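You operate a simulated robot arm through the tools that you are given. There is no shell and no other tool.

You are at the controls of a simulated robot arm. One attempt, no reset.

JOB
Get the juice tank running: lid shut, dial at 2, pulp stirred.
Fine: strainer out on the cooler end of the bench, switch on; crank till the dark layer is gone; other controls stay.
Where things are to end (x, y in the base frame): steel strainer within 60 mm of [800, 350].

It is judged by the outcome, as a careful person would: the job done as asked, and still so three seconds after it is handed in. It fails if anything else is knocked over, pushed out of place, dropped, spilled or broken. A push-on lid holds only when it is set on centred and level and pressed home; a screw cap is set on level and turned clockwise until tight.

ROBOT AND FRAMES
A 7-joint arm with a three-finger gripper, fixed in place. Base frame: the origin is at the foot of the arm, x ahead of it, y to its left, z up; the work surface is at about z = 800. Readings come in mm, degrees, newtons and seconds.
Its first joint turns from -166.0 to 166.0 degrees. Payload 2.69 kg.
Tool frame: the origin (TCP) lies between the finger pads and is the grasp point; the fingertips stand 30 mm ahead of it; z points along the fingers, y is the line along which they close. Largest opening 128 mm; the body of the gripper starts 117 mm behind the TCP.
Orientation is that of the tool frame in the base frame, as [roll, pitch, yaw] about the fixed x, y, z axes, in that order (R = Rz(yaw) Ry(pitch) Rx(roll)). With the fingers straight down and closing along the base's y, the tool's x points along the base's -x, its y along +y and its z along -z.

CONTROLS
- The arm moves only by the tool step_arm. Its argument "increments" is a list that holds one entry, the list of rows, each a list of 6 numbers: the shift along the base's x, y, z in units of 50 mm (1.0 is 50 mm), then the turn, a rotation vector about the base's x, y, z in units of 6 degrees (1.0 is 6 degrees). In form: [[[tx, ty, tz, ax, ay, az], ...]]. A call has 1 to 20 rows; each row shifts and turns the commanded pose from where the row before left it. "jaw" is the gripper command, from -1 (shut) to 1 (fully open), values between in proportion, set as the call begins (left out, the last holds). A call with a number of a shift or a turn outside -1 to 1 is refused whole. Each row takes 0.2 s and may step no farther than 50 mm and 8.6 degrees from the row before; otherwise, or with a gripper value out of range, the whole call is refused. Where a pose cannot be reached the arm comes as near as it can. A force on the tool above 90 N (or 10 N above the force at the start of the call, whichever is more), or a blocked arm, ends the call early, and 0.2 s more pass. Each finger halts on what it meets, pressing with about 43 N; the grip force reading is that of the motor and also rises with nothing between the fingers. The clock runs only during rows and for 0.2 s after the last one: add rows that do not move to give the fingers time. The reply holds the time, the measured pose of the TCP, the force on the tool along the base axes, the opening and the grip force, in the units named above and with some noise, with the torque about the TCP (base axes, N m) and any sound that the robot's microphone picked up.
- Cameras (640 x 400 px; columns grow to the right, rows downward): "scene" is fixed at [219, 499.3, 1784]; the picture's right is [0.29, -0.96, 0.00], its down [-0.91, -0.28, -0.31] and it looks along [0.30, 0.09, -0.95] (base axes); focal length 214 px, centre (320, 200). "wrist" rides on the gripper at [58, 54, -131] in the tool frame; the picture's right is [-0.68, 0.74, 0.00], its down [-0.62, -0.57, -0.55] and it looks along [-0.40, -0.37, 0.84] (tool axes); focal length 234 px, centre (320, 200). There is no depth. A picture from a camera that has moved, and an enlarged one, comes with that camera's place and axes in the base frame and with its lens.
- grab_frame(camera): a new picture of that camera. The clock stands still meanwhile.
- move_column(by): slides the trunk up (or, below 0, down) by that many mm; the arm rides with it, the base frame stays. It gives what a move gives, with no picture.
- zoom(camera, box): a new picture of the part [left, top, right, bottom] of that camera's present view, enlarged. The clock stands still meanwhile.
- sign_off(): hands the job in; it is judged then, once.

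Nothing tells you positions but the pictures and the camera data. Unless the task says otherwise, let go and move clear before handing in.

The tools are called by a JSON object that holds its "name" and its "arguments". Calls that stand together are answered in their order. step_arm: Moves the arm, as the interface text tells. Its arguments: {"type":"object","properties":{"increments":{"type":"array","items":{"type":"array","items":{"type":"array","items":{"type":"number"}}}},"jaw":{"type":"number"}},"required":["increments"]} The other tools are called the same way: move_column (by) slides the trunk up or down; grab_frame (camera) takes a picture; zoom (camera, box) takes an enlarged picture of a part of a camera's view; sign_off () hands the job in.

At the start:

```text
time_s: 0.0
position: [633.7, -287.6, 1583.8]
orientation: [-180.0, 0.1, -180.0]
wrist_force: [-0.3, -0.3, -0.1]
torque: [-0.03, 0.03, 0.01]
grip_width: 127.8
grasp_force: 0.0
trunk travel left (down, up): [-275.0, 75.0]
```

scene: 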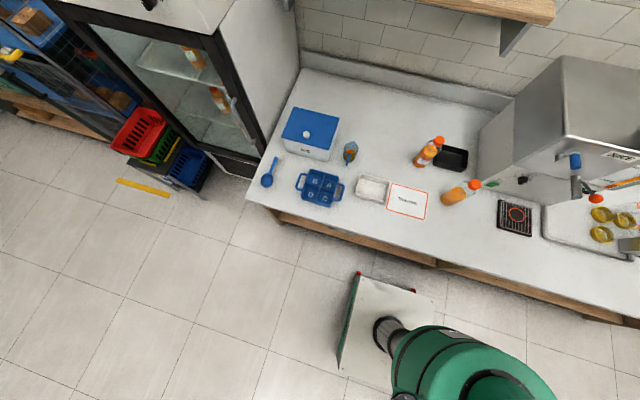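
wrist: 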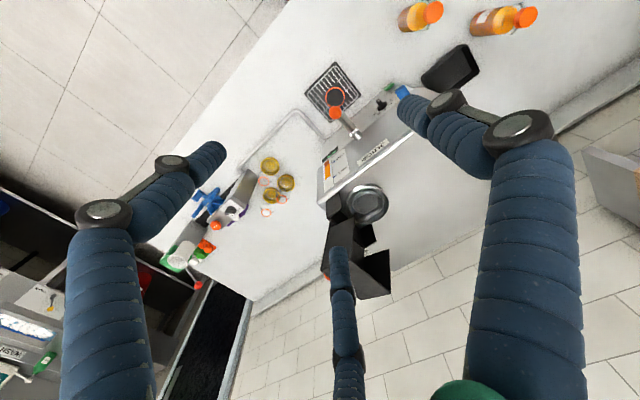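

I see a bench with a large steel tank/box (the juice machine) at right, bottles, a blue box, blue basket at the cooler end. I'll look closer before moving.

{"name": "zoom", "arguments": {"camera": "scene", "box": [460, 40, 640, 260]}}

{"name": "zoom", "arguments": {"camera": "scene", "box": [240, 60, 500, 230]}}

{"name": "zoom", "arguments": {"camera": "wrist", "box": [150, 50, 430, 310]}}

```text
1.82 times, centred on (550, 150) of scene
camera zoom: at [219.0, 499.3, 1784.0], right [0.29, -0.96, 0.0], down [-0.91, -0.28, -0.31], along [0.3, 0.09, -0.95], focal length 390 px, centre (-98, 291)
```

zoom: 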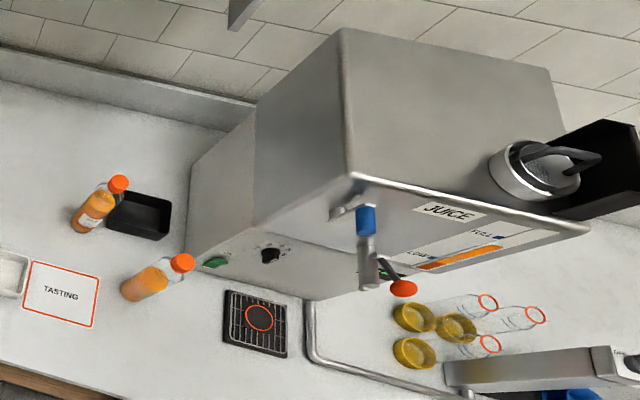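

```text
2.35 times, centred on (370, 145) of scene
camera zoom: at [219.0, 499.3, 1784.0], right [0.29, -0.96, 0.0], down [-0.91, -0.28, -0.31], along [0.3, 0.09, -0.95], focal length 505 px, centre (202, 329)
```

zoom: 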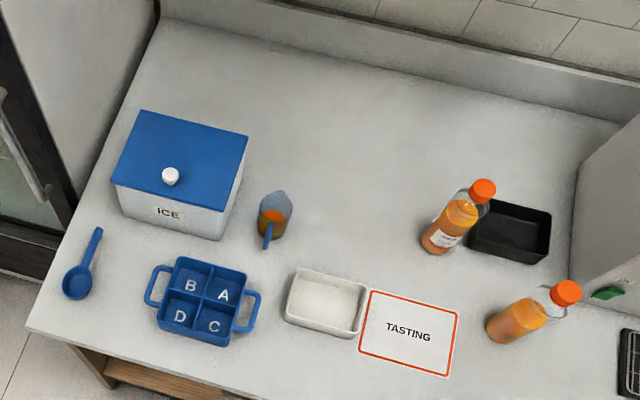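

```text
1.54 times, centred on (290, 180) of wrist
camera zoom: at [578.0, -237.0, 1714.7], right [0.68, 0.74, 0.0], down [0.62, -0.57, 0.55], along [0.4, -0.37, -0.84], focal length 360 px, centre (366, 231)
```

zoom: 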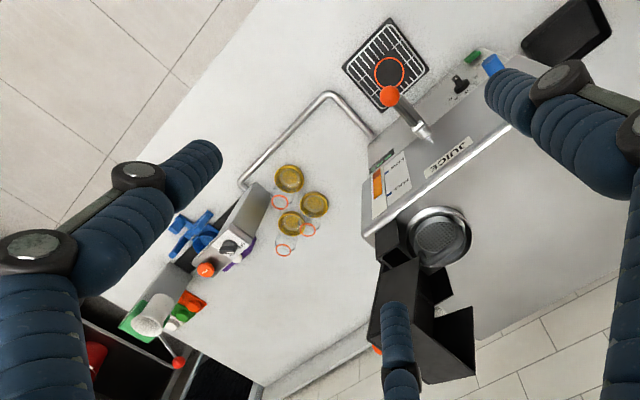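

The juice tank stands about x 825+, y -120 to -480, with its top near z 1210; a strainer sits in the top opening and a green switch and a black dial are on the front. I'll pull back and tilt the tool to look at the tank front from the robot side.

{"name": "step_arm", "arguments": {"increments": [[[-0.7, 0.59, -0.2, 0, -0.8, 0], [-0.7, 0.59, -0.2, 0, -0.8, 0], [-0.7, 0.59, -0.2, 0, -0.8, 0], [-0.7, 0.59, -0.2, 0, -0.8, 0], [-0.7, 0.59, -0.2, 0, -0.8, 0], [-0.7, 0.59, -0.2, 0, -0.8, 0], [-0.7, 0.59, -0.2, 0, -0.8, 0], [-0.7, 0.59, -0.2, 0, -0.8, 0]]]}}

{"name": "grab_frame", "arguments": {"camera": "wrist"}}

```text
time_s: 1.8
position: [352.6, -52.5, 1504.4]
orientation: [180.0, 38.6, 179.9]
wrist_force: [-0.4, -0.3, 0.3]
torque: [0.03, 0.0, 0.04]
grip_width: 127.9
grasp_force: 0.0
trunk travel left (down, up): [-275.0, 75.0]
```

```text
taken
camera wrist: at [227.0, -0.7, 1570.3], right [0.53, 0.74, 0.42], down [0.14, -0.57, 0.81], along [0.84, -0.37, -0.4], focal length 234 px, centre (320, 200)
```

wrist: 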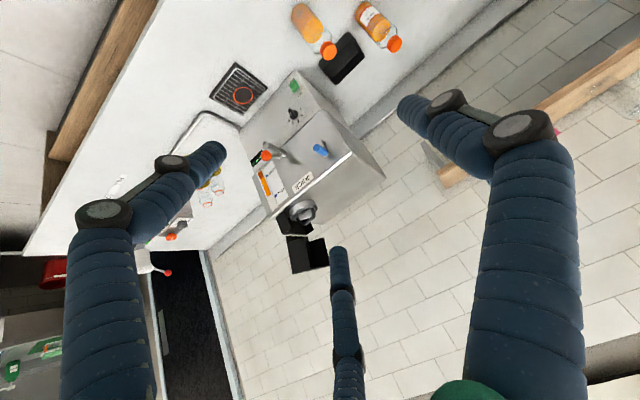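

{"name": "zoom", "arguments": {"camera": "wrist", "box": [200, 50, 400, 280]}}

```text
1.74 times, centred on (300, 165) of wrist
camera zoom: at [227.0, -0.7, 1570.3], right [0.53, 0.74, 0.42], down [0.14, -0.57, 0.81], along [0.84, -0.37, -0.4], focal length 407 px, centre (355, 261)
```

zoom: 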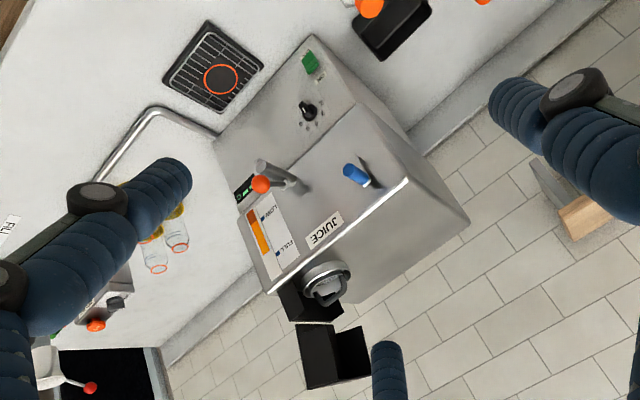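

The picture is upside down, but it shows the tank front: switch (green), dial (black), tap with an orange knob, a blue crank grip, a level gauge, and the strainer in the top opening. I'll go nearer to read the details.

{"name": "step_arm", "arguments": {"increments": [[[0.5, -0.4, -0.6, 0, 0, 0], [0.5, -0.4, -0.6, 0, 0, 0], [0.5, -0.4, -0.6, 0, 0, 0], [0.5, -0.4, -0.6, 0, 0, 0]]]}}

{"name": "grab_frame", "arguments": {"camera": "wrist"}}

{"name": "zoom", "arguments": {"camera": "wrist", "box": [190, 60, 420, 204]}}

```text
time_s: 2.8
position: [453.3, -134.8, 1382.9]
orientation: [-179.9, 38.4, -179.9]
wrist_force: [-0.2, 0.0, -0.1]
torque: [0.02, -0.01, 0.0]
grip_width: 128.2
grasp_force: 0.1
trunk travel left (down, up): [-275.0, 75.0]
```

```text
taken
camera wrist: at [327.3, -81.4, 1448.8], right [0.53, 0.74, 0.42], down [0.14, -0.56, 0.81], along [0.84, -0.37, -0.4], focal length 234 px, centre (320, 200)
```

wrist: 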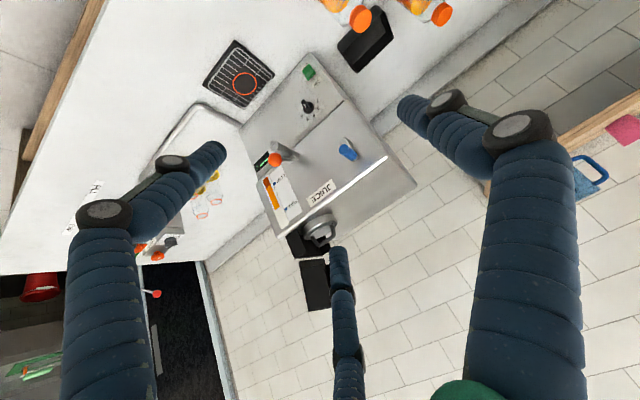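

```text
2.78 times, centred on (305, 132) of wrist
camera zoom: at [327.3, -81.4, 1448.8], right [0.53, 0.74, 0.42], down [0.14, -0.56, 0.81], along [0.84, -0.37, -0.4], focal length 650 px, centre (362, 389)
```

zoom: 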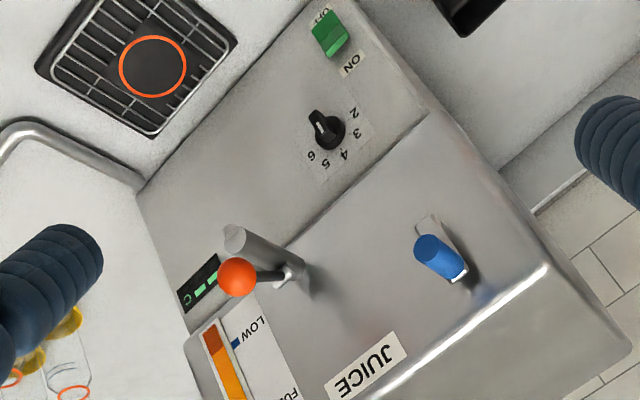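

Now I can make out the controls: a rocker switch (ON at top), a dial with marks, a crank with a blue grip, a tap with an orange lever and a gauge with a dark layer. I'll lower the hand for a closer look at these.

{"name": "step_arm", "arguments": {"increments": [[[0.2, 0.3, -0.9, 0, 0, 0], [0.2, 0.3, -0.9, 0, 0, 0], [0.2, 0.3, -0.9, 0, 0, 0], [0.2, 0.3, -0.9, 0, 0, 0], [0.2, 0.3, -0.9, 0, 0, 0]]]}}

{"name": "grab_frame", "arguments": {"camera": "wrist"}}

{"name": "zoom", "arguments": {"camera": "wrist", "box": [220, 60, 420, 185]}}

```text
time_s: 4.0
position: [504.7, -59.5, 1157.2]
orientation: [-180.0, 38.4, -179.9]
wrist_force: [0.0, -0.7, 0.1]
torque: [0.0, 0.03, 0.01]
grip_width: 127.9
grasp_force: 0.1
trunk travel left (down, up): [-275.0, 75.0]
```

```text
taken
camera wrist: at [379.2, -7.1, 1224.8], right [0.53, 0.74, 0.42], down [0.14, -0.57, 0.81], along [0.84, -0.37, -0.4], focal length 234 px, centre (320, 200)
```

wrist: 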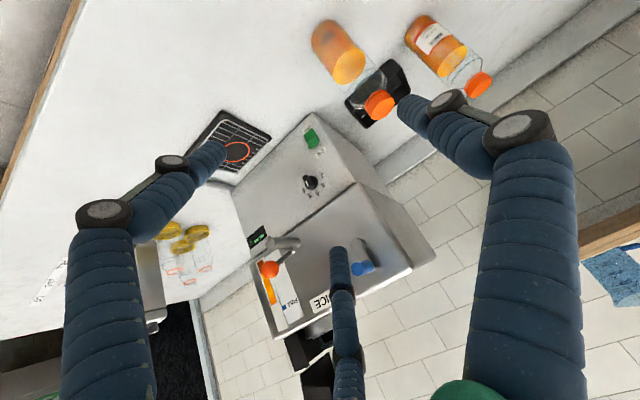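

```text
3.20 times, centred on (320, 122) of wrist
camera zoom: at [379.2, -7.1, 1224.8], right [0.53, 0.74, 0.42], down [0.14, -0.57, 0.81], along [0.84, -0.37, -0.4], focal length 749 px, centre (320, 448)
```

zoom: 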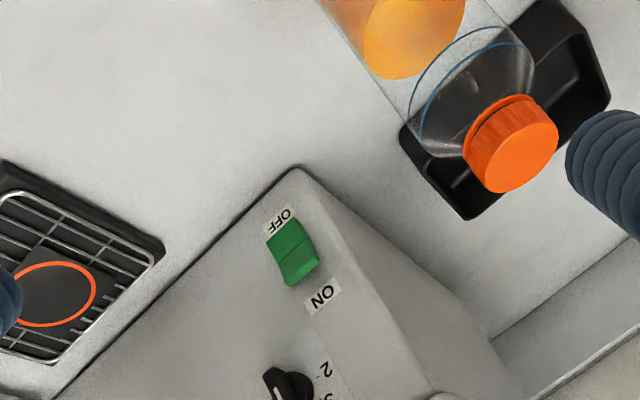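

{"name": "zoom", "arguments": {"camera": "wrist", "box": [230, 140, 430, 290]}}

{"name": "zoom", "arguments": {"camera": "wrist", "box": [270, 150, 350, 200]}}

{"name": "zoom", "arguments": {"camera": "scene", "box": [520, 120, 640, 195]}}

```text
2.67 times, centred on (330, 215) of wrist
camera zoom: at [379.2, -7.1, 1224.8], right [0.53, 0.74, 0.42], down [0.14, -0.57, 0.81], along [0.84, -0.37, -0.4], focal length 624 px, centre (293, 160)
```

zoom: 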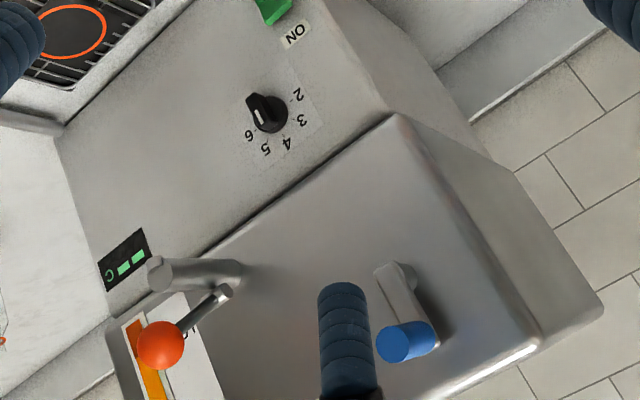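

```text
8.00 times, centred on (310, 175) of wrist
camera zoom: at [379.2, -7.1, 1224.8], right [0.53, 0.74, 0.42], down [0.14, -0.57, 0.81], along [0.84, -0.37, -0.4], focal length 1873 px, centre (400, 400)
```

zoom: 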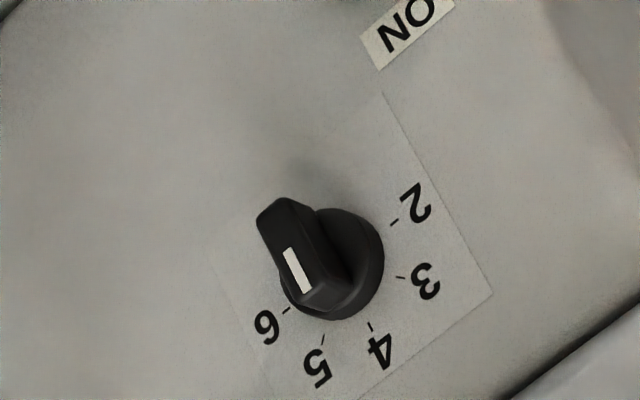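

```text
5.33 times, centred on (580, 158) of scene
camera zoom: at [219.0, 499.3, 1784.0], right [0.29, -0.96, 0.0], down [-0.91, -0.28, -0.31], along [0.3, 0.09, -0.95], focal length 1144 px, centre (-1067, 427)
```

zoom: 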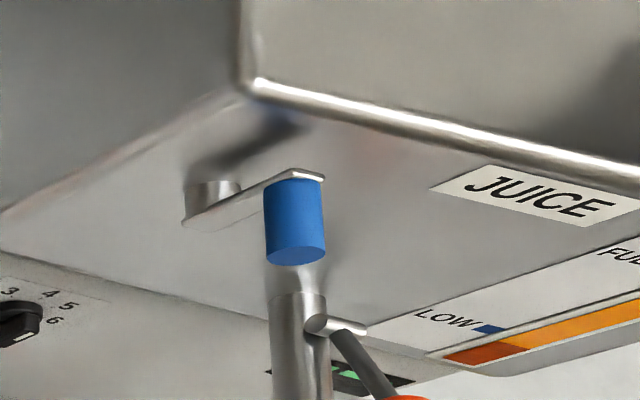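

{"name": "zoom", "arguments": {"camera": "scene", "box": [505, 168, 545, 193]}}

{"name": "zoom", "arguments": {"camera": "scene", "box": [575, 90, 640, 190]}}

```text
16.00 times, centred on (525, 180) of scene
camera zoom: at [219.0, 499.3, 1784.0], right [0.29, -0.96, 0.0], down [-0.91, -0.28, -0.31], along [0.3, 0.09, -0.95], focal length 3432 px, centre (-2960, 512)
```

zoom: 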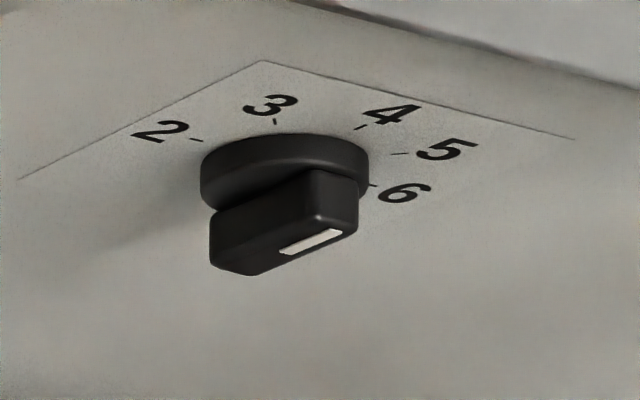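

```text
4.00 times, centred on (608, 140) of scene
camera zoom: at [219.0, 499.3, 1784.0], right [0.29, -0.96, 0.0], down [-0.91, -0.28, -0.31], along [0.3, 0.09, -0.95], focal length 858 px, centre (-830, 440)
```

zoom: 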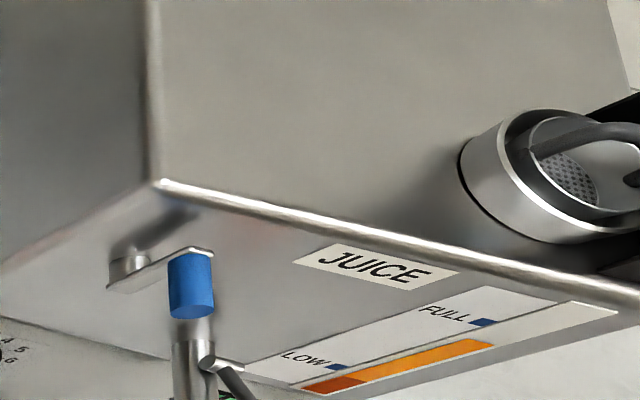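

The dial bar is vertical with its mark on 4, so it must turn 90° counter-clockwise to reach 2. Before handling anything I'll close the jaw once to see how the fingers really look.

{"name": "step_arm", "arguments": {"increments": [[[0, 0, 0, 0, 0, 0], [0, 0, 0, 0, 0, 0], [0, 0, 0, 0, 0, 0]]], "jaw": -1}}

{"name": "grab_frame", "arguments": {"camera": "wrist"}}

{"name": "grab_frame", "arguments": {"camera": "scene"}}

```text
time_s: 4.8
position: [503.6, -59.6, 1159.1]
orientation: [180.0, 38.4, -180.0]
wrist_force: [0.4, 0.0, -0.4]
torque: [-0.01, 0.0, 0.03]
grip_width: 2.1
grasp_force: 31.8
trunk travel left (down, up): [-275.0, 75.0]
```

```text
taken
camera wrist: at [378.5, -7.0, 1225.2], right [0.53, 0.74, 0.42], down [0.14, -0.57, 0.81], along [0.84, -0.37, -0.4], focal length 234 px, centre (320, 200)
```

wrist: 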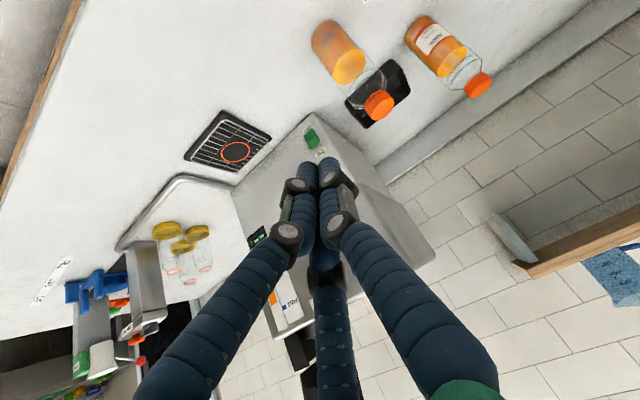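

```text
taken
```

scene: 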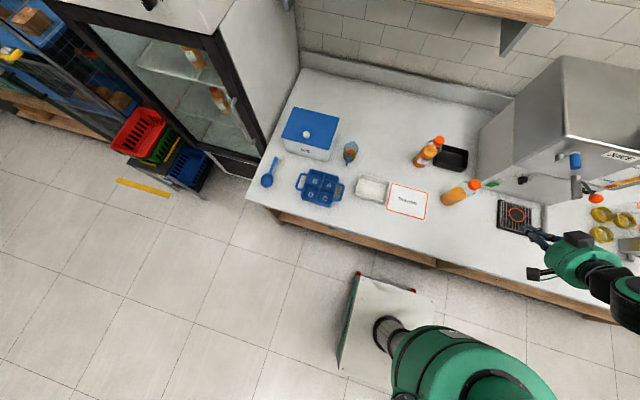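

The hand looks like a tripod of three fingers converging on the TCP. Next I'll rise and look down on the tank top to find the lid.

{"name": "step_arm", "arguments": {"increments": [[[0, 0, 0.95, 0, 0.8, 0], [0, 0, 0.95, 0, 0.8, 0], [0, 0, 0.95, 0, 0.8, 0], [0, 0, 0.95, 0, 0.8, 0], [0.3, -0.3, 0.8, 0, 0.8, 0], [0.6, -0.6, 0.5, 0, 0.8, 0], [0.7, -0.6, 0, 0, 0.8, 0], [0.7, -0.6, 0, 0, 0.8, 0], [0.7, -0.6, 0, 0, 0, 0], [0.7, -0.6, 0, 0, 0, 0], [0.7, -0.6, 0, 0, 0, 0]]], "jaw": 1}}

{"name": "grab_frame", "arguments": {"camera": "wrist"}}

```text
time_s: 7.2
position: [725.0, -255.1, 1409.6]
orientation: [-180.0, -0.1, -179.9]
wrist_force: [1.0, -0.8, -1.4]
torque: [0.0, 0.11, 0.0]
grip_width: 128.1
grasp_force: 0.1
trunk travel left (down, up): [-275.0, 75.0]
```

```text
taken
camera wrist: at [669.0, -204.1, 1541.4], right [0.68, 0.74, 0.0], down [0.62, -0.57, 0.55], along [0.4, -0.37, -0.84], focal length 234 px, centre (320, 200)
```

wrist: 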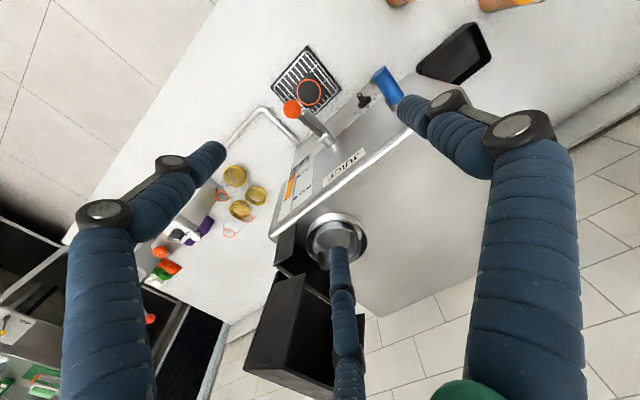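

{"name": "zoom", "arguments": {"camera": "wrist", "box": [220, 190, 420, 400]}}

```text
1.90 times, centred on (320, 295) of wrist
camera zoom: at [669.0, -204.1, 1541.4], right [0.68, 0.74, 0.0], down [0.62, -0.57, 0.55], along [0.4, -0.37, -0.84], focal length 446 px, centre (320, 19)
```

zoom: 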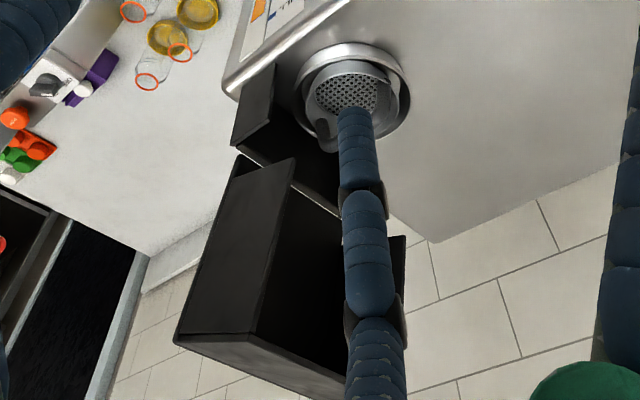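

{"name": "step_arm", "arguments": {"increments": [[[0.5, 0.7, 0.5, 0, 0, 0], [0.5, 0.7, 0.5, 0, 0, 0], [0.5, 0.7, 0.5, 0, 0, 0]]]}}

{"name": "zoom", "arguments": {"camera": "wrist", "box": [140, 130, 340, 330]}}

```text
time_s: 8.0
position: [799.8, -149.2, 1487.7]
orientation: [-180.0, 0.0, -179.9]
wrist_force: [-0.7, -0.5, -0.1]
torque: [0.0, -0.04, -0.01]
grip_width: 128.3
grasp_force: 0.0
trunk travel left (down, up): [-275.0, 75.0]
```

```text
2.00 times, centred on (240, 230) of wrist
camera zoom: at [742.3, -97.6, 1618.7], right [0.68, 0.74, 0.0], down [0.62, -0.57, 0.55], along [0.4, -0.37, -0.84], focal length 468 px, centre (480, 140)
```

zoom: 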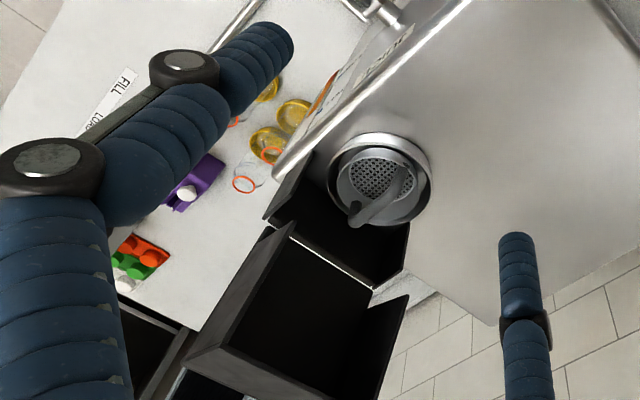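

The port at the tank's front right holds the strainer, and a black box-like part stands up on its right side — likely the open lid. I'll look at it from the left side, more level.

{"name": "step_arm", "arguments": {"increments": [[[-0.2, 0.6, -0.3, -1, 0, 0], [-0.2, 0.6, -0.3, -1, 0, 0], [-0.2, 0.6, -0.3, -1, 0, 0], [-0.2, 0.6, -0.3, -1, 0, 0], [-0.2, 0.6, -0.3, -1, 0, 0], [-0.2, 0.5, -0.5, -1, 0, 0]]]}}

{"name": "grab_frame", "arguments": {"camera": "wrist"}}

```text
time_s: 9.4
position: [738.5, 27.4, 1387.1]
orientation: [-143.9, 0.0, -179.9]
wrist_force: [0.3, -0.2, 0.3]
torque: [-0.03, 0.02, 0.02]
grip_width: 128.1
grasp_force: 0.2
trunk travel left (down, up): [-275.0, 75.0]
```

```text
taken
camera wrist: at [682.0, 147.2, 1461.9], right [0.68, 0.6, -0.43], down [0.62, -0.13, 0.78], along [0.4, -0.79, -0.46], focal length 234 px, centre (320, 200)
```

wrist: 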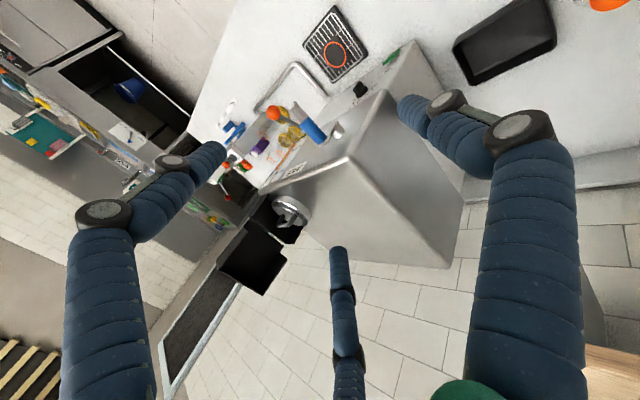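

{"name": "zoom", "arguments": {"camera": "wrist", "box": [210, 160, 330, 310]}}

{"name": "zoom", "arguments": {"camera": "wrist", "box": [230, 80, 410, 210]}}

```text
2.67 times, centred on (270, 235) of wrist
camera zoom: at [682.0, 147.2, 1461.9], right [0.68, 0.6, -0.43], down [0.62, -0.13, 0.78], along [0.4, -0.79, -0.46], focal length 624 px, centre (453, 107)
```

zoom: 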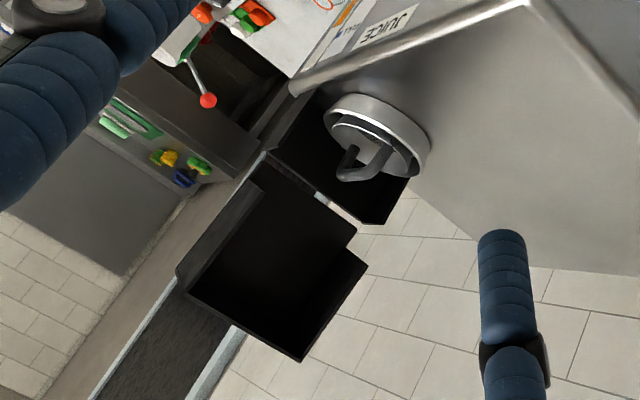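

```text
3.08 times, centred on (320, 145) of wrist
camera zoom: at [682.0, 147.2, 1461.9], right [0.68, 0.6, -0.43], down [0.62, -0.13, 0.78], along [0.4, -0.79, -0.46], focal length 720 px, centre (320, 369)
```

zoom: 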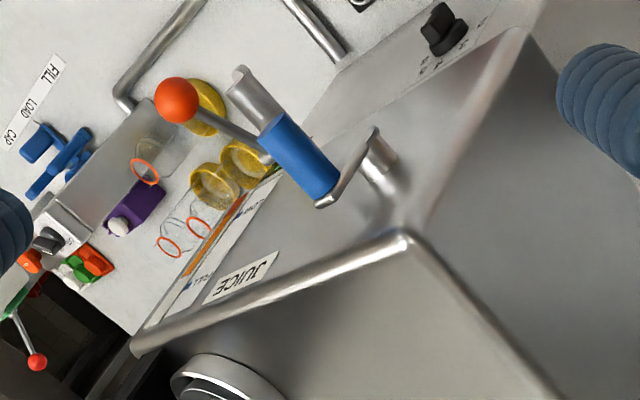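

{"name": "step_arm", "arguments": {"increments": [[[-0.6, 0, 0.3, 1, 0, 0], [-0.6, 0, 0.3, 1, 0, 0], [-0.6, -0.3, 0.3, 1, 0, 0], [-0.5, -0.7, 0, 1, 0, 0], [-0.4, -0.8, 0, 1, 0, 0], [-0.3, -0.9, 0, 1, 0, 0], [0, -0.9, 0, 0, -1, 0], [0, -0.9, 0, 0, -1, 0], [0, -0.9, 0, 0, -1, 0], [0, -0.8, -0.2, 0, -1, 0], [0, 0, -0.2, 0, -1, 0], [0, 0, 0, 0, -1, 0]]]}}

{"name": "grab_frame", "arguments": {"camera": "wrist"}}

{"name": "zoom", "arguments": {"camera": "wrist", "box": [220, 130, 420, 255]}}

```text
time_s: 12.0
position: [588.8, -283.0, 1413.8]
orientation: [-180.0, 36.2, -179.9]
wrist_force: [0.2, -0.6, 0.1]
torque: [-0.03, -0.01, 0.0]
grip_width: 128.2
grasp_force: 0.0
trunk travel left (down, up): [-275.0, 75.0]
```

```text
taken
camera wrist: at [466.7, -230.9, 1485.3], right [0.55, 0.74, 0.4], down [0.17, -0.56, 0.81], along [0.82, -0.37, -0.44], focal length 234 px, centre (320, 200)
```

wrist: 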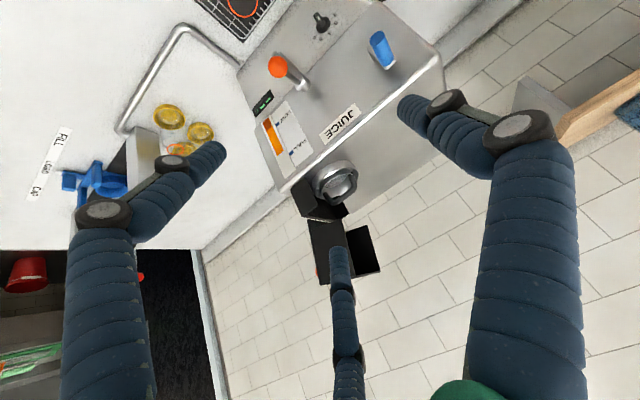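

```text
3.20 times, centred on (320, 192) of wrist
camera zoom: at [466.7, -230.9, 1485.3], right [0.55, 0.74, 0.4], down [0.17, -0.56, 0.81], along [0.82, -0.37, -0.44], focal length 749 px, centre (320, 224)
```

zoom: 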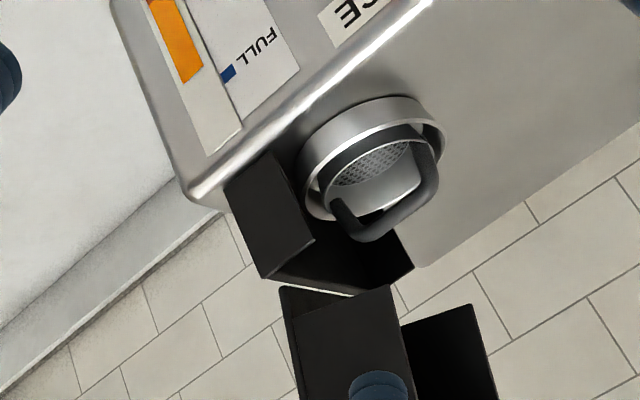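

{"name": "zoom", "arguments": {"camera": "wrist", "box": [270, 160, 400, 300]}}

```text
2.86 times, centred on (335, 230) of wrist
camera zoom: at [466.7, -230.9, 1485.3], right [0.55, 0.74, 0.4], down [0.17, -0.56, 0.81], along [0.82, -0.37, -0.44], focal length 669 px, centre (277, 114)
```

zoom: 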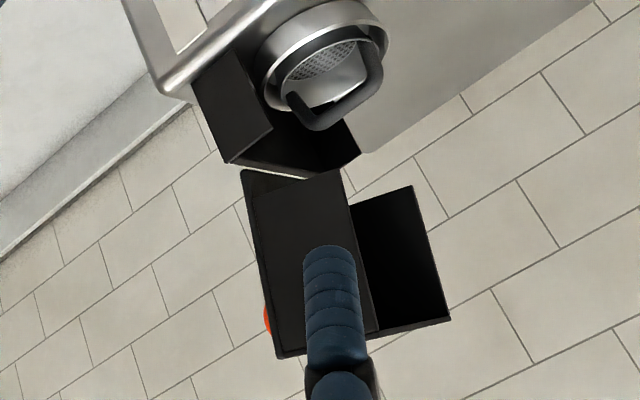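

{"name": "zoom", "arguments": {"camera": "wrist", "box": [300, 145, 364, 185]}}

{"name": "zoom", "arguments": {"camera": "scene", "box": [576, 100, 640, 140]}}

{"name": "zoom", "arguments": {"camera": "wrist", "box": [225, 70, 345, 145]}}

```text
10.00 times, centred on (332, 165) of wrist
camera zoom: at [466.7, -230.9, 1485.3], right [0.55, 0.74, 0.4], down [0.17, -0.56, 0.81], along [0.82, -0.37, -0.44], focal length 2342 px, centre (200, 550)
```

zoom: 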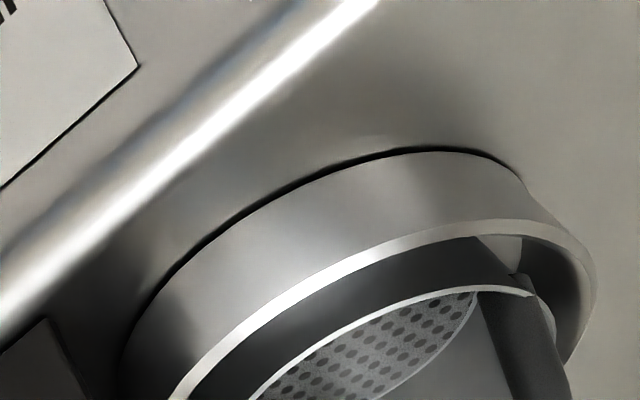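

```text
10.00 times, centred on (608, 120) of scene
camera zoom: at [219.0, 499.3, 1784.0], right [0.29, -0.96, 0.0], down [-0.91, -0.28, -0.31], along [0.3, 0.09, -0.95], focal length 2145 px, centre (-2560, 1000)
```

zoom: 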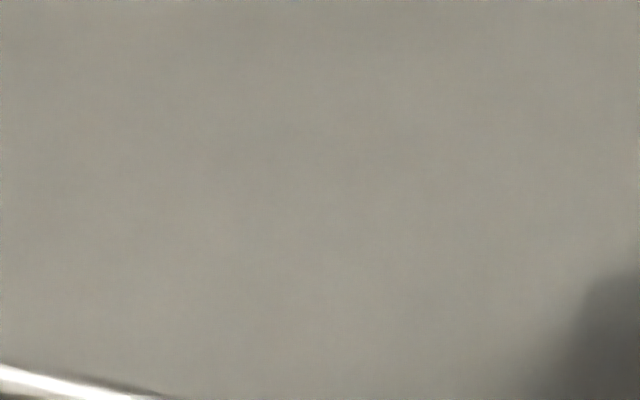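

```text
5.33 times, centred on (285, 108) of wrist
camera zoom: at [466.7, -230.9, 1485.3], right [0.55, 0.74, 0.4], down [0.17, -0.56, 0.81], along [0.82, -0.37, -0.44], focal length 1249 px, centre (507, 693)
```

zoom: 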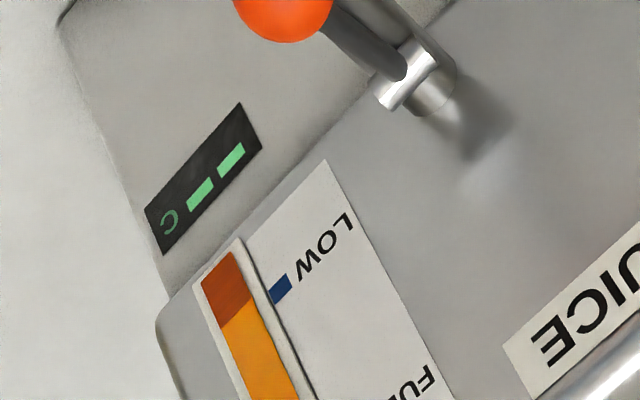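

{"name": "zoom", "arguments": {"camera": "wrist", "box": [300, 150, 380, 210]}}

{"name": "zoom", "arguments": {"camera": "scene", "box": [592, 120, 640, 170]}}

```text
6.67 times, centred on (340, 180) of wrist
camera zoom: at [466.7, -230.9, 1485.3], right [0.55, 0.74, 0.4], down [0.17, -0.56, 0.81], along [0.82, -0.37, -0.44], focal length 1561 px, centre (187, 333)
```

zoom: 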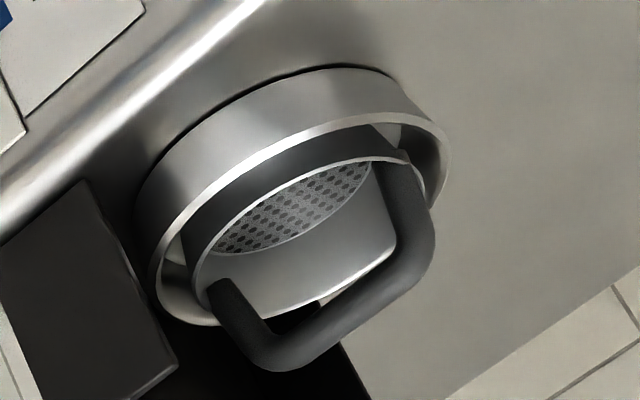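

```text
8.00 times, centred on (616, 145) of scene
camera zoom: at [219.0, 499.3, 1784.0], right [0.29, -0.96, 0.0], down [-0.91, -0.28, -0.31], along [0.3, 0.09, -0.95], focal length 1716 px, centre (-2048, 640)
```

zoom: 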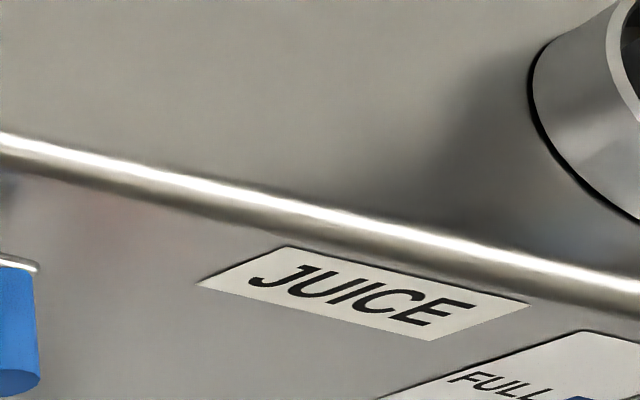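

The lid is a black hood hinged on the right of the port, standing open about 105°; the strainer has an arch handle whose bar runs along y at about (889, -361, 1280). I'll turn the hand so the fingers close along x and lean it clear of the lid.

{"name": "step_arm", "arguments": {"increments": [[[0, 0.3, 0, 0, 1, 0], [0, 0.3, 0, 0, 1, 0], [0, 0.3, 0, 0, 1, 0], [0, 0.3, 0, 0, 1, 0], [0, 0.3, 0, 0, 1, 0], [0, 0.3, 0.1, 0, 1, 0], [0.2, 0, 0.1, 0, 0, -1], [0.2, 0, 0.1, 0, 0, -1], [0.2, 0, 0.1, 0, 0, -1], [0.2, 0, 0.1, 0, 0, -1], [0.2, 0, 0.1, 0, 0, -1], [0.2, 0, 0, 0, 0, -1], [0.2, 0, 0, 0, 0, -1], [0.2, 0, 0, 0, 0, -1], [0, 0, 0, 0, 0, -1], [0, 0, 0, 0, 0, -1], [0, 0, 0, 0, 0, -1], [0, 0, 0, 0, 0, -1], [0, 0, 0, 0, 0, -1], [0, 0, 0, 0, 0, -1]]]}}

{"name": "grab_frame", "arguments": {"camera": "wrist"}}

```text
time_s: 16.2
position: [670.5, -192.4, 1443.9]
orientation: [-179.9, 0.0, 96.0]
wrist_force: [0.2, 0.3, -0.2]
torque: [-0.01, 0.0, 0.0]
grip_width: 128.0
grasp_force: 0.0
trunk travel left (down, up): [-275.0, 75.0]
```

```text
taken
camera wrist: at [718.8, -130.6, 1574.8], right [0.8, -0.6, 0.0], down [-0.5, -0.67, 0.55], along [-0.33, -0.44, -0.84], focal length 234 px, centre (320, 200)
```

wrist: 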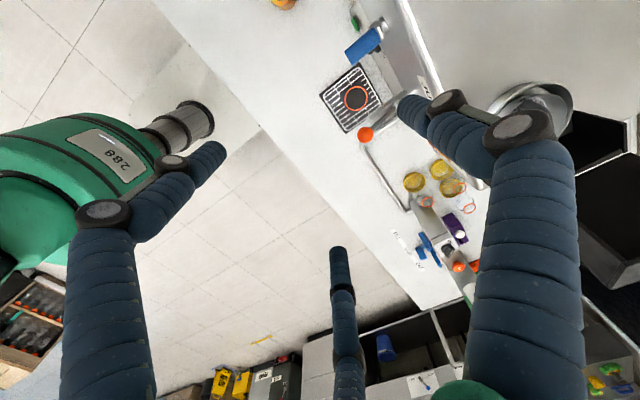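

{"name": "step_arm", "arguments": {"increments": [[[0.85, -0.1, 0, 0, 0, -1], [0.85, -0.1, 0, -1, 0, 0], [0.85, -0.1, 0, -1, 0, 0], [0.85, -0.1, 0, -1, 0, 0], [0.85, -0.1, 0, -1, 0, 0], [0, 0, 0, -1, 0, 0]]]}}

{"name": "grab_frame", "arguments": {"camera": "wrist"}}

```text
time_s: 17.6
position: [885.9, -216.8, 1443.3]
orientation: [179.9, 30.1, 90.1]
wrist_force: [0.6, -0.9, -0.3]
torque: [-0.02, 0.03, -0.04]
grip_width: 128.0
grasp_force: 0.1
trunk travel left (down, up): [-275.0, 75.0]
```

```text
taken
camera wrist: at [940.4, -102.4, 1527.3], right [0.74, -0.58, 0.34], down [-0.57, -0.26, 0.78], along [-0.37, -0.77, -0.52], focal length 234 px, centre (320, 200)
```

wrist: 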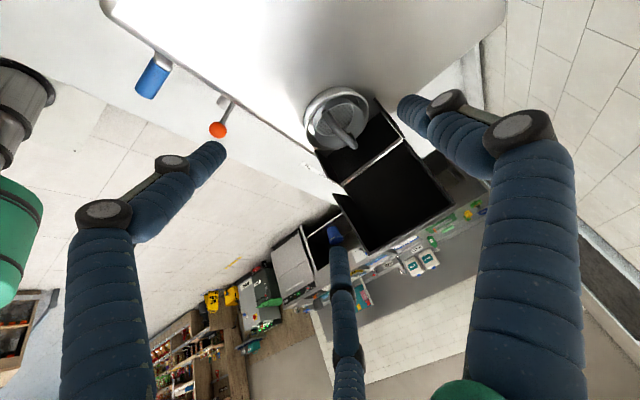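

{"name": "zoom", "arguments": {"camera": "wrist", "box": [280, 70, 480, 260]}}

{"name": "zoom", "arguments": {"camera": "wrist", "box": [290, 75, 400, 155]}}

```text
2.11 times, centred on (380, 165) of wrist
camera zoom: at [940.4, -102.4, 1527.3], right [0.74, -0.58, 0.34], down [-0.57, -0.26, 0.78], along [-0.37, -0.77, -0.52], focal length 493 px, centre (194, 274)
```

zoom: 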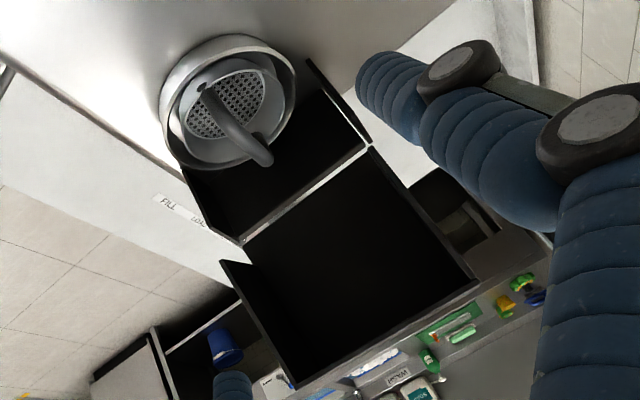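

```text
5.00 times, centred on (345, 115) of wrist
camera zoom: at [940.4, -102.4, 1527.3], right [0.74, -0.58, 0.34], down [-0.57, -0.26, 0.78], along [-0.37, -0.77, -0.52], focal length 1171 px, centre (195, 625)
```

zoom: 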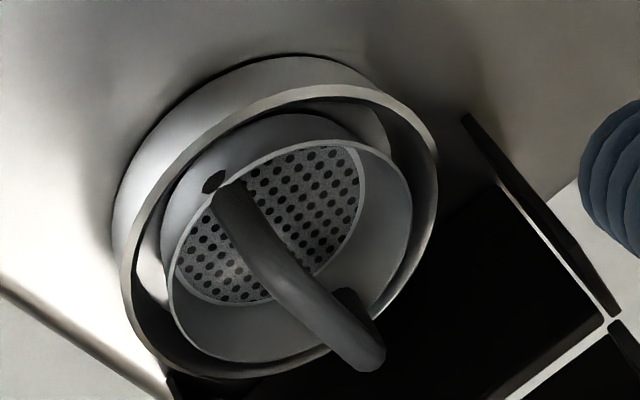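

The handle bar runs along y from about -401 to -340 at x 893, z 1280, inside a collar; the lid hood spans x 829–958. I'll go to a pre-grasp point up the lean of the tool with the jaws half open.

{"name": "step_arm", "arguments": {"increments": [[[0.03, -0.6, -0.52, 0, 0, 0], [0.03, -0.6, -0.52, 0, 0, 0], [0.04, -0.6, -0.52, 0, 0, 0], [0.04, -0.58, -0.52, 0, 0, 0]]], "jaw": -0.1}}

{"name": "grab_frame", "arguments": {"camera": "wrist"}}

```text
time_s: 18.6
position: [887.9, -338.0, 1338.7]
orientation: [-180.0, 30.1, 89.9]
wrist_force: [-0.2, -0.8, 0.0]
torque: [0.05, -0.08, 0.02]
grip_width: 57.8
grasp_force: 0.1
trunk travel left (down, up): [-275.0, 75.0]
```

```text
taken
camera wrist: at [944.0, -223.2, 1422.6], right [0.74, -0.59, 0.34], down [-0.57, -0.26, 0.78], along [-0.37, -0.77, -0.52], focal length 234 px, centre (320, 200)
```

wrist: 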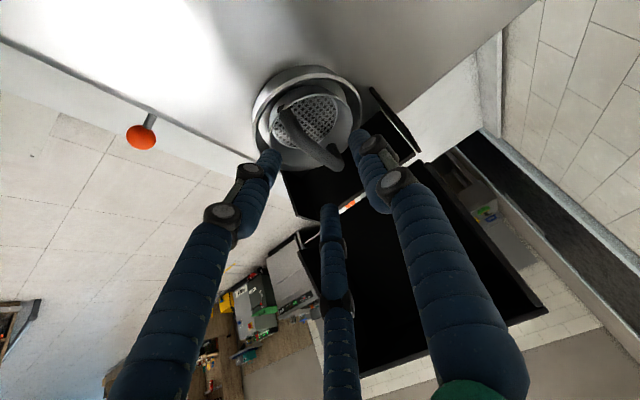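

{"name": "zoom", "arguments": {"camera": "wrist", "box": [240, 60, 400, 220]}}

```text
2.50 times, centred on (320, 140) of wrist
camera zoom: at [944.0, -223.2, 1422.6], right [0.74, -0.59, 0.34], down [-0.57, -0.26, 0.78], along [-0.37, -0.77, -0.52], focal length 585 px, centre (320, 350)
```

zoom: 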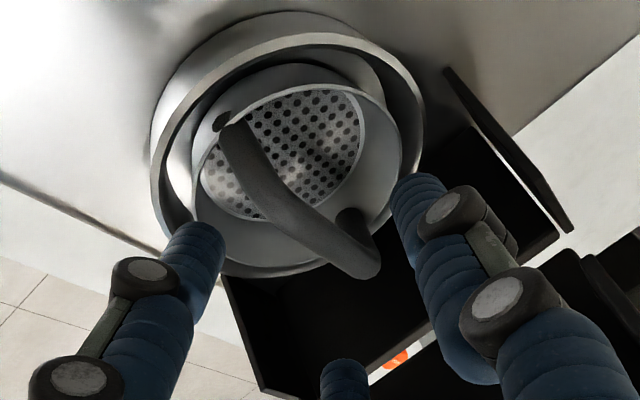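

{"name": "step_arm", "arguments": {"increments": [[[0.05, -0.2, -0.35, 0, 0, 0], [0.05, -0.2, -0.35, 0, 0, 0], [0.0, -0.2, -0.34, 0, 0, 0]]]}}

{"name": "zoom", "arguments": {"camera": "wrist", "box": [220, 60, 420, 220]}}

```text
time_s: 19.4
position: [889.8, -365.1, 1289.7]
orientation: [179.8, 30.3, 90.0]
wrist_force: [-1.6, -0.4, 0.1]
torque: [0.11, -0.18, 0.12]
grip_width: 68.7
grasp_force: 2.8
trunk travel left (down, up): [-275.0, 75.0]
```

```text
2.50 times, centred on (320, 140) of wrist
camera zoom: at [945.4, -250.8, 1374.5], right [0.74, -0.58, 0.34], down [-0.57, -0.26, 0.78], along [-0.37, -0.77, -0.52], focal length 585 px, centre (320, 350)
```

zoom: 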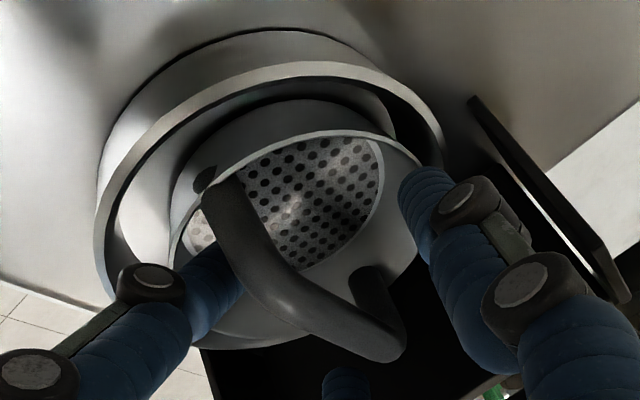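

The jaws were pushed slightly apart by the strainer rim; I'll back off a little, narrow the opening to fit inside the rim and come down again.

{"name": "step_arm", "arguments": {"increments": [[[0.0, 0.15, 0.26, 0, 0, 0], [0.0, 0.15, 0.26, 0, 0, 0], [0.0, 0.1, 0.17, 0, 0, 0]]]}}

{"name": "step_arm", "arguments": {"increments": [[[0.06, 0, 0, 0, 0, 0], [0, 0, 0, 0, 0, 0]]], "jaw": -0.42}}

{"name": "zoom", "arguments": {"camera": "wrist", "box": [220, 60, 420, 220]}}

```text
time_s: 20.2
position: [893.1, -346.2, 1320.8]
orientation: [-179.9, 30.0, 90.1]
wrist_force: [-0.4, 0.3, 0.0]
torque: [-0.01, 0.03, -0.03]
grip_width: 57.7
grasp_force: 0.1
trunk travel left (down, up): [-275.0, 75.0]
```

```text
time_s: 20.8
position: [897.1, -347.4, 1320.0]
orientation: [-179.9, 30.0, 90.2]
wrist_force: [0.2, -0.2, -0.2]
torque: [0.01, 0.01, -0.02]
grip_width: 37.2
grasp_force: 0.1
trunk travel left (down, up): [-275.0, 75.0]
```

```text
2.50 times, centred on (320, 140) of wrist
camera zoom: at [952.3, -231.8, 1405.5], right [0.74, -0.59, 0.34], down [-0.56, -0.26, 0.78], along [-0.37, -0.77, -0.52], focal length 585 px, centre (320, 350)
```

zoom: 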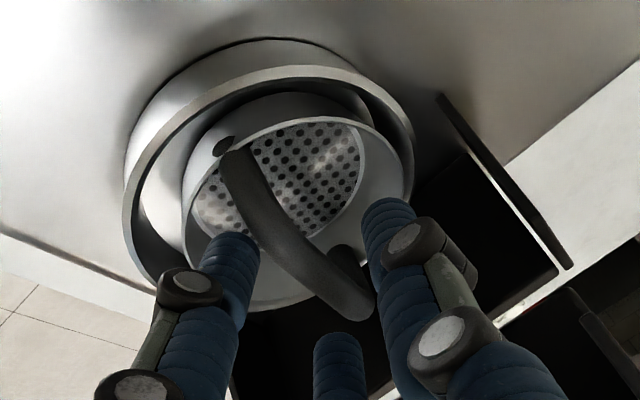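

{"name": "step_arm", "arguments": {"increments": [[[-0.04, -0.15, -0.25, 0, 0, 0], [-0.03, -0.15, -0.25, 0, 0, 0], [0.0, -0.12, -0.2, 0, 0, 0]]]}}

{"name": "zoom", "arguments": {"camera": "wrist", "box": [220, 60, 420, 220]}}

```text
time_s: 21.6
position: [893.7, -368.1, 1288.8]
orientation: [180.0, 30.1, 90.0]
wrist_force: [1.9, 0.1, 1.9]
torque: [0.02, -0.04, 0.03]
grip_width: 37.1
grasp_force: 0.2
trunk travel left (down, up): [-275.0, 75.0]
```

```text
2.50 times, centred on (320, 140) of wrist
camera zoom: at [949.1, -252.4, 1372.6], right [0.74, -0.59, 0.34], down [-0.57, -0.26, 0.78], along [-0.37, -0.77, -0.52], focal length 585 px, centre (320, 350)
```

zoom: 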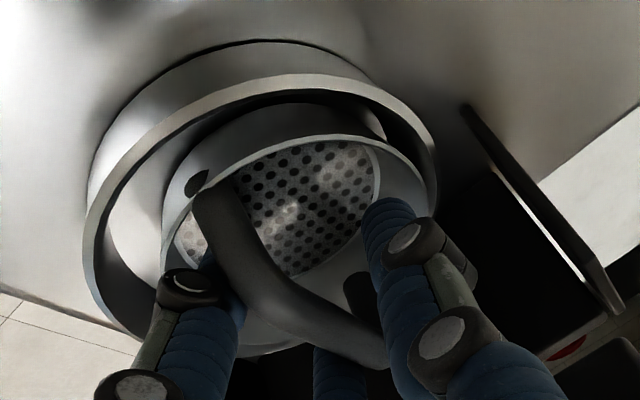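

The fingers now straddle the handle bar inside the rim. I'll close and check the grip.

{"name": "step_arm", "arguments": {"increments": [[[0, 0, 0, 0, 0, 0], [0, 0, 0, 0, 0, 0], [0, 0, 0, 0, 0, 0]]], "jaw": -1}}

{"name": "zoom", "arguments": {"camera": "wrist", "box": [220, 60, 420, 220]}}

```text
time_s: 22.4
position: [894.8, -367.5, 1285.6]
orientation: [180.0, 30.0, 90.1]
wrist_force: [0.7, 0.7, -0.3]
torque: [-0.03, 0.03, 0.04]
grip_width: 17.2
grasp_force: 42.7
trunk travel left (down, up): [-275.0, 75.0]
```

```text
2.50 times, centred on (320, 140) of wrist
camera zoom: at [950.1, -252.7, 1371.6], right [0.74, -0.59, 0.34], down [-0.56, -0.26, 0.78], along [-0.37, -0.77, -0.52], focal length 585 px, centre (320, 350)
```

zoom: 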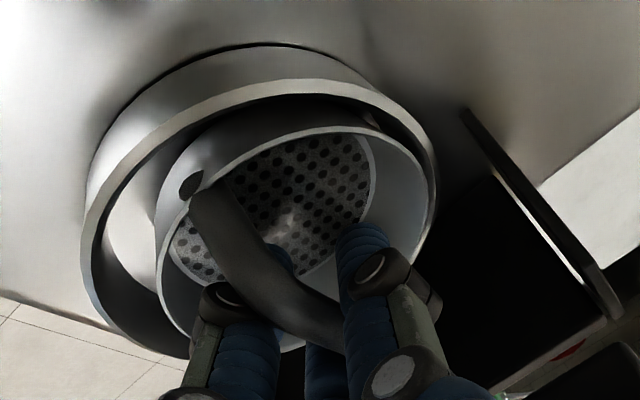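

{"name": "step_arm", "arguments": {"increments": [[[0, 0, 0.2, 0, 0, 0], [0, 0, 0.3, 0, 0, 0], [0, 0, 0.4, 0, 0, 0], [0, 0, 0.4, 0, 0, 0]]]}}

{"name": "grab_frame", "arguments": {"camera": "wrist"}}

{"name": "zoom", "arguments": {"camera": "scene", "box": [520, 50, 640, 200]}}

```text
time_s: 23.4
position: [894.9, -366.2, 1350.7]
orientation: [180.0, 30.0, 90.1]
wrist_force: [0.1, 0.2, -0.7]
torque: [0.01, -0.01, 0.04]
grip_width: 17.1
grasp_force: 41.8
trunk travel left (down, up): [-275.0, 75.0]
```

```text
taken
camera wrist: at [949.2, -252.1, 1435.9], right [0.74, -0.59, 0.34], down [-0.57, -0.26, 0.78], along [-0.37, -0.77, -0.52], focal length 234 px, centre (320, 200)
```

wrist: 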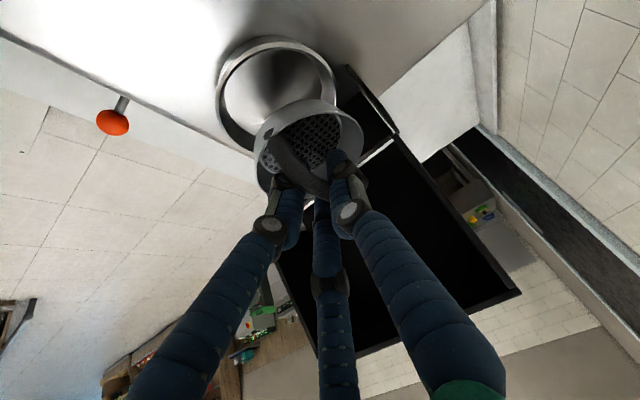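

```text
2.67 times, centred on (580, 125) of scene
camera zoom: at [219.0, 499.3, 1784.0], right [0.29, -0.96, 0.0], down [-0.91, -0.28, -0.31], along [0.3, 0.09, -0.95], focal length 572 px, centre (-373, 400)
```

zoom: 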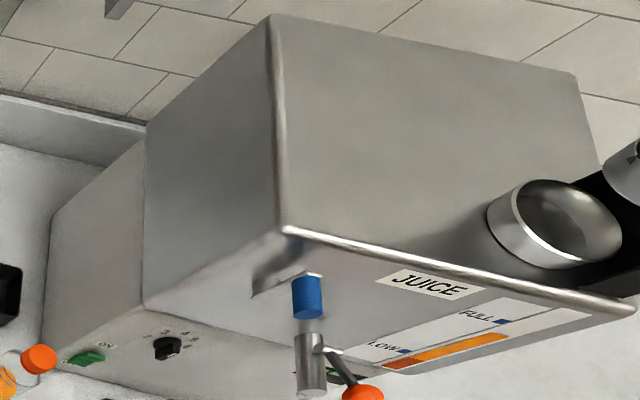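

The strainer is out of the port and held firmly. I'll rise a bit more, then carry it over the tank toward the cooler end at height.

{"name": "step_arm", "arguments": {"increments": [[[0, 0, 0.5, 0, 0, 0], [0, 0.3, 0.5, 0, 0, 0], [0, 0.6, 0, 0, 0, 0], [-0.1, 0.7, 0, 0, 0, 0], [-0.12, 0.8, 0, 0, 0, 0], [-0.12, 0.8, 0, 0, 0, 0], [-0.12, 0.8, 0, 0, 0, 0], [-0.12, 0.8, 0, 0, 0, 0], [-0.12, 0.8, 0, 0, 0, 0], [-0.12, 0.8, 0, 0, 0, 0], [-0.12, 0.8, 0, 0, 0, 0], [-0.12, 0.8, 0, 0, 0, 0], [-0.12, 0.8, 0, 0, 0, 0], [-0.12, 0.8, 0, 0, 0, 0], [-0.12, 0.8, 0, 0, 0, 0], [-0.12, 0.8, 0, 0, 0, 0], [-0.12, 0.8, 0, 0, 0, 0], [-0.12, 0.7, 0, 0, 0, 0], [-0.12, 0.6, 0, 0, 0, 0], [-0.1, 0.4, 0, 0, 0, 0]]]}}

{"name": "grab_frame", "arguments": {"camera": "scene"}}

{"name": "grab_frame", "arguments": {"camera": "wrist"}}

```text
time_s: 27.6
position: [793.8, 317.6, 1402.8]
orientation: [-180.0, 30.1, 90.0]
wrist_force: [0.1, -0.3, -0.1]
torque: [0.01, 0.01, -0.01]
grip_width: 16.7
grasp_force: 41.7
trunk travel left (down, up): [-275.0, 75.0]
```

```text
taken
```

scene: 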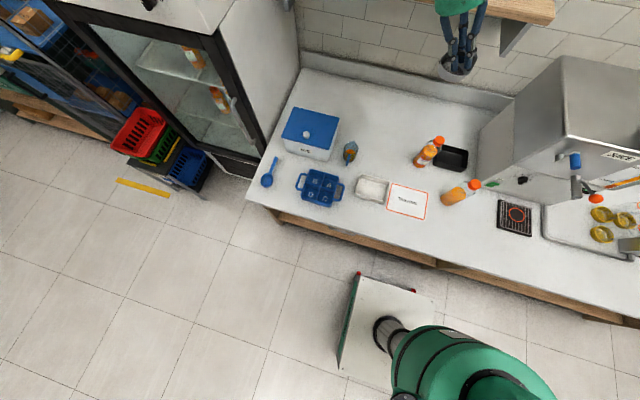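

```text
taken
camera wrist: at [848.7, 432.8, 1486.5], right [0.74, -0.59, 0.34], down [-0.57, -0.26, 0.78], along [-0.37, -0.77, -0.52], focal length 234 px, centre (320, 200)
```

wrist: 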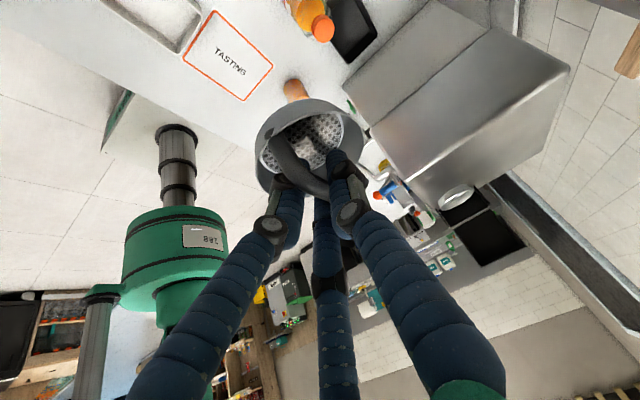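

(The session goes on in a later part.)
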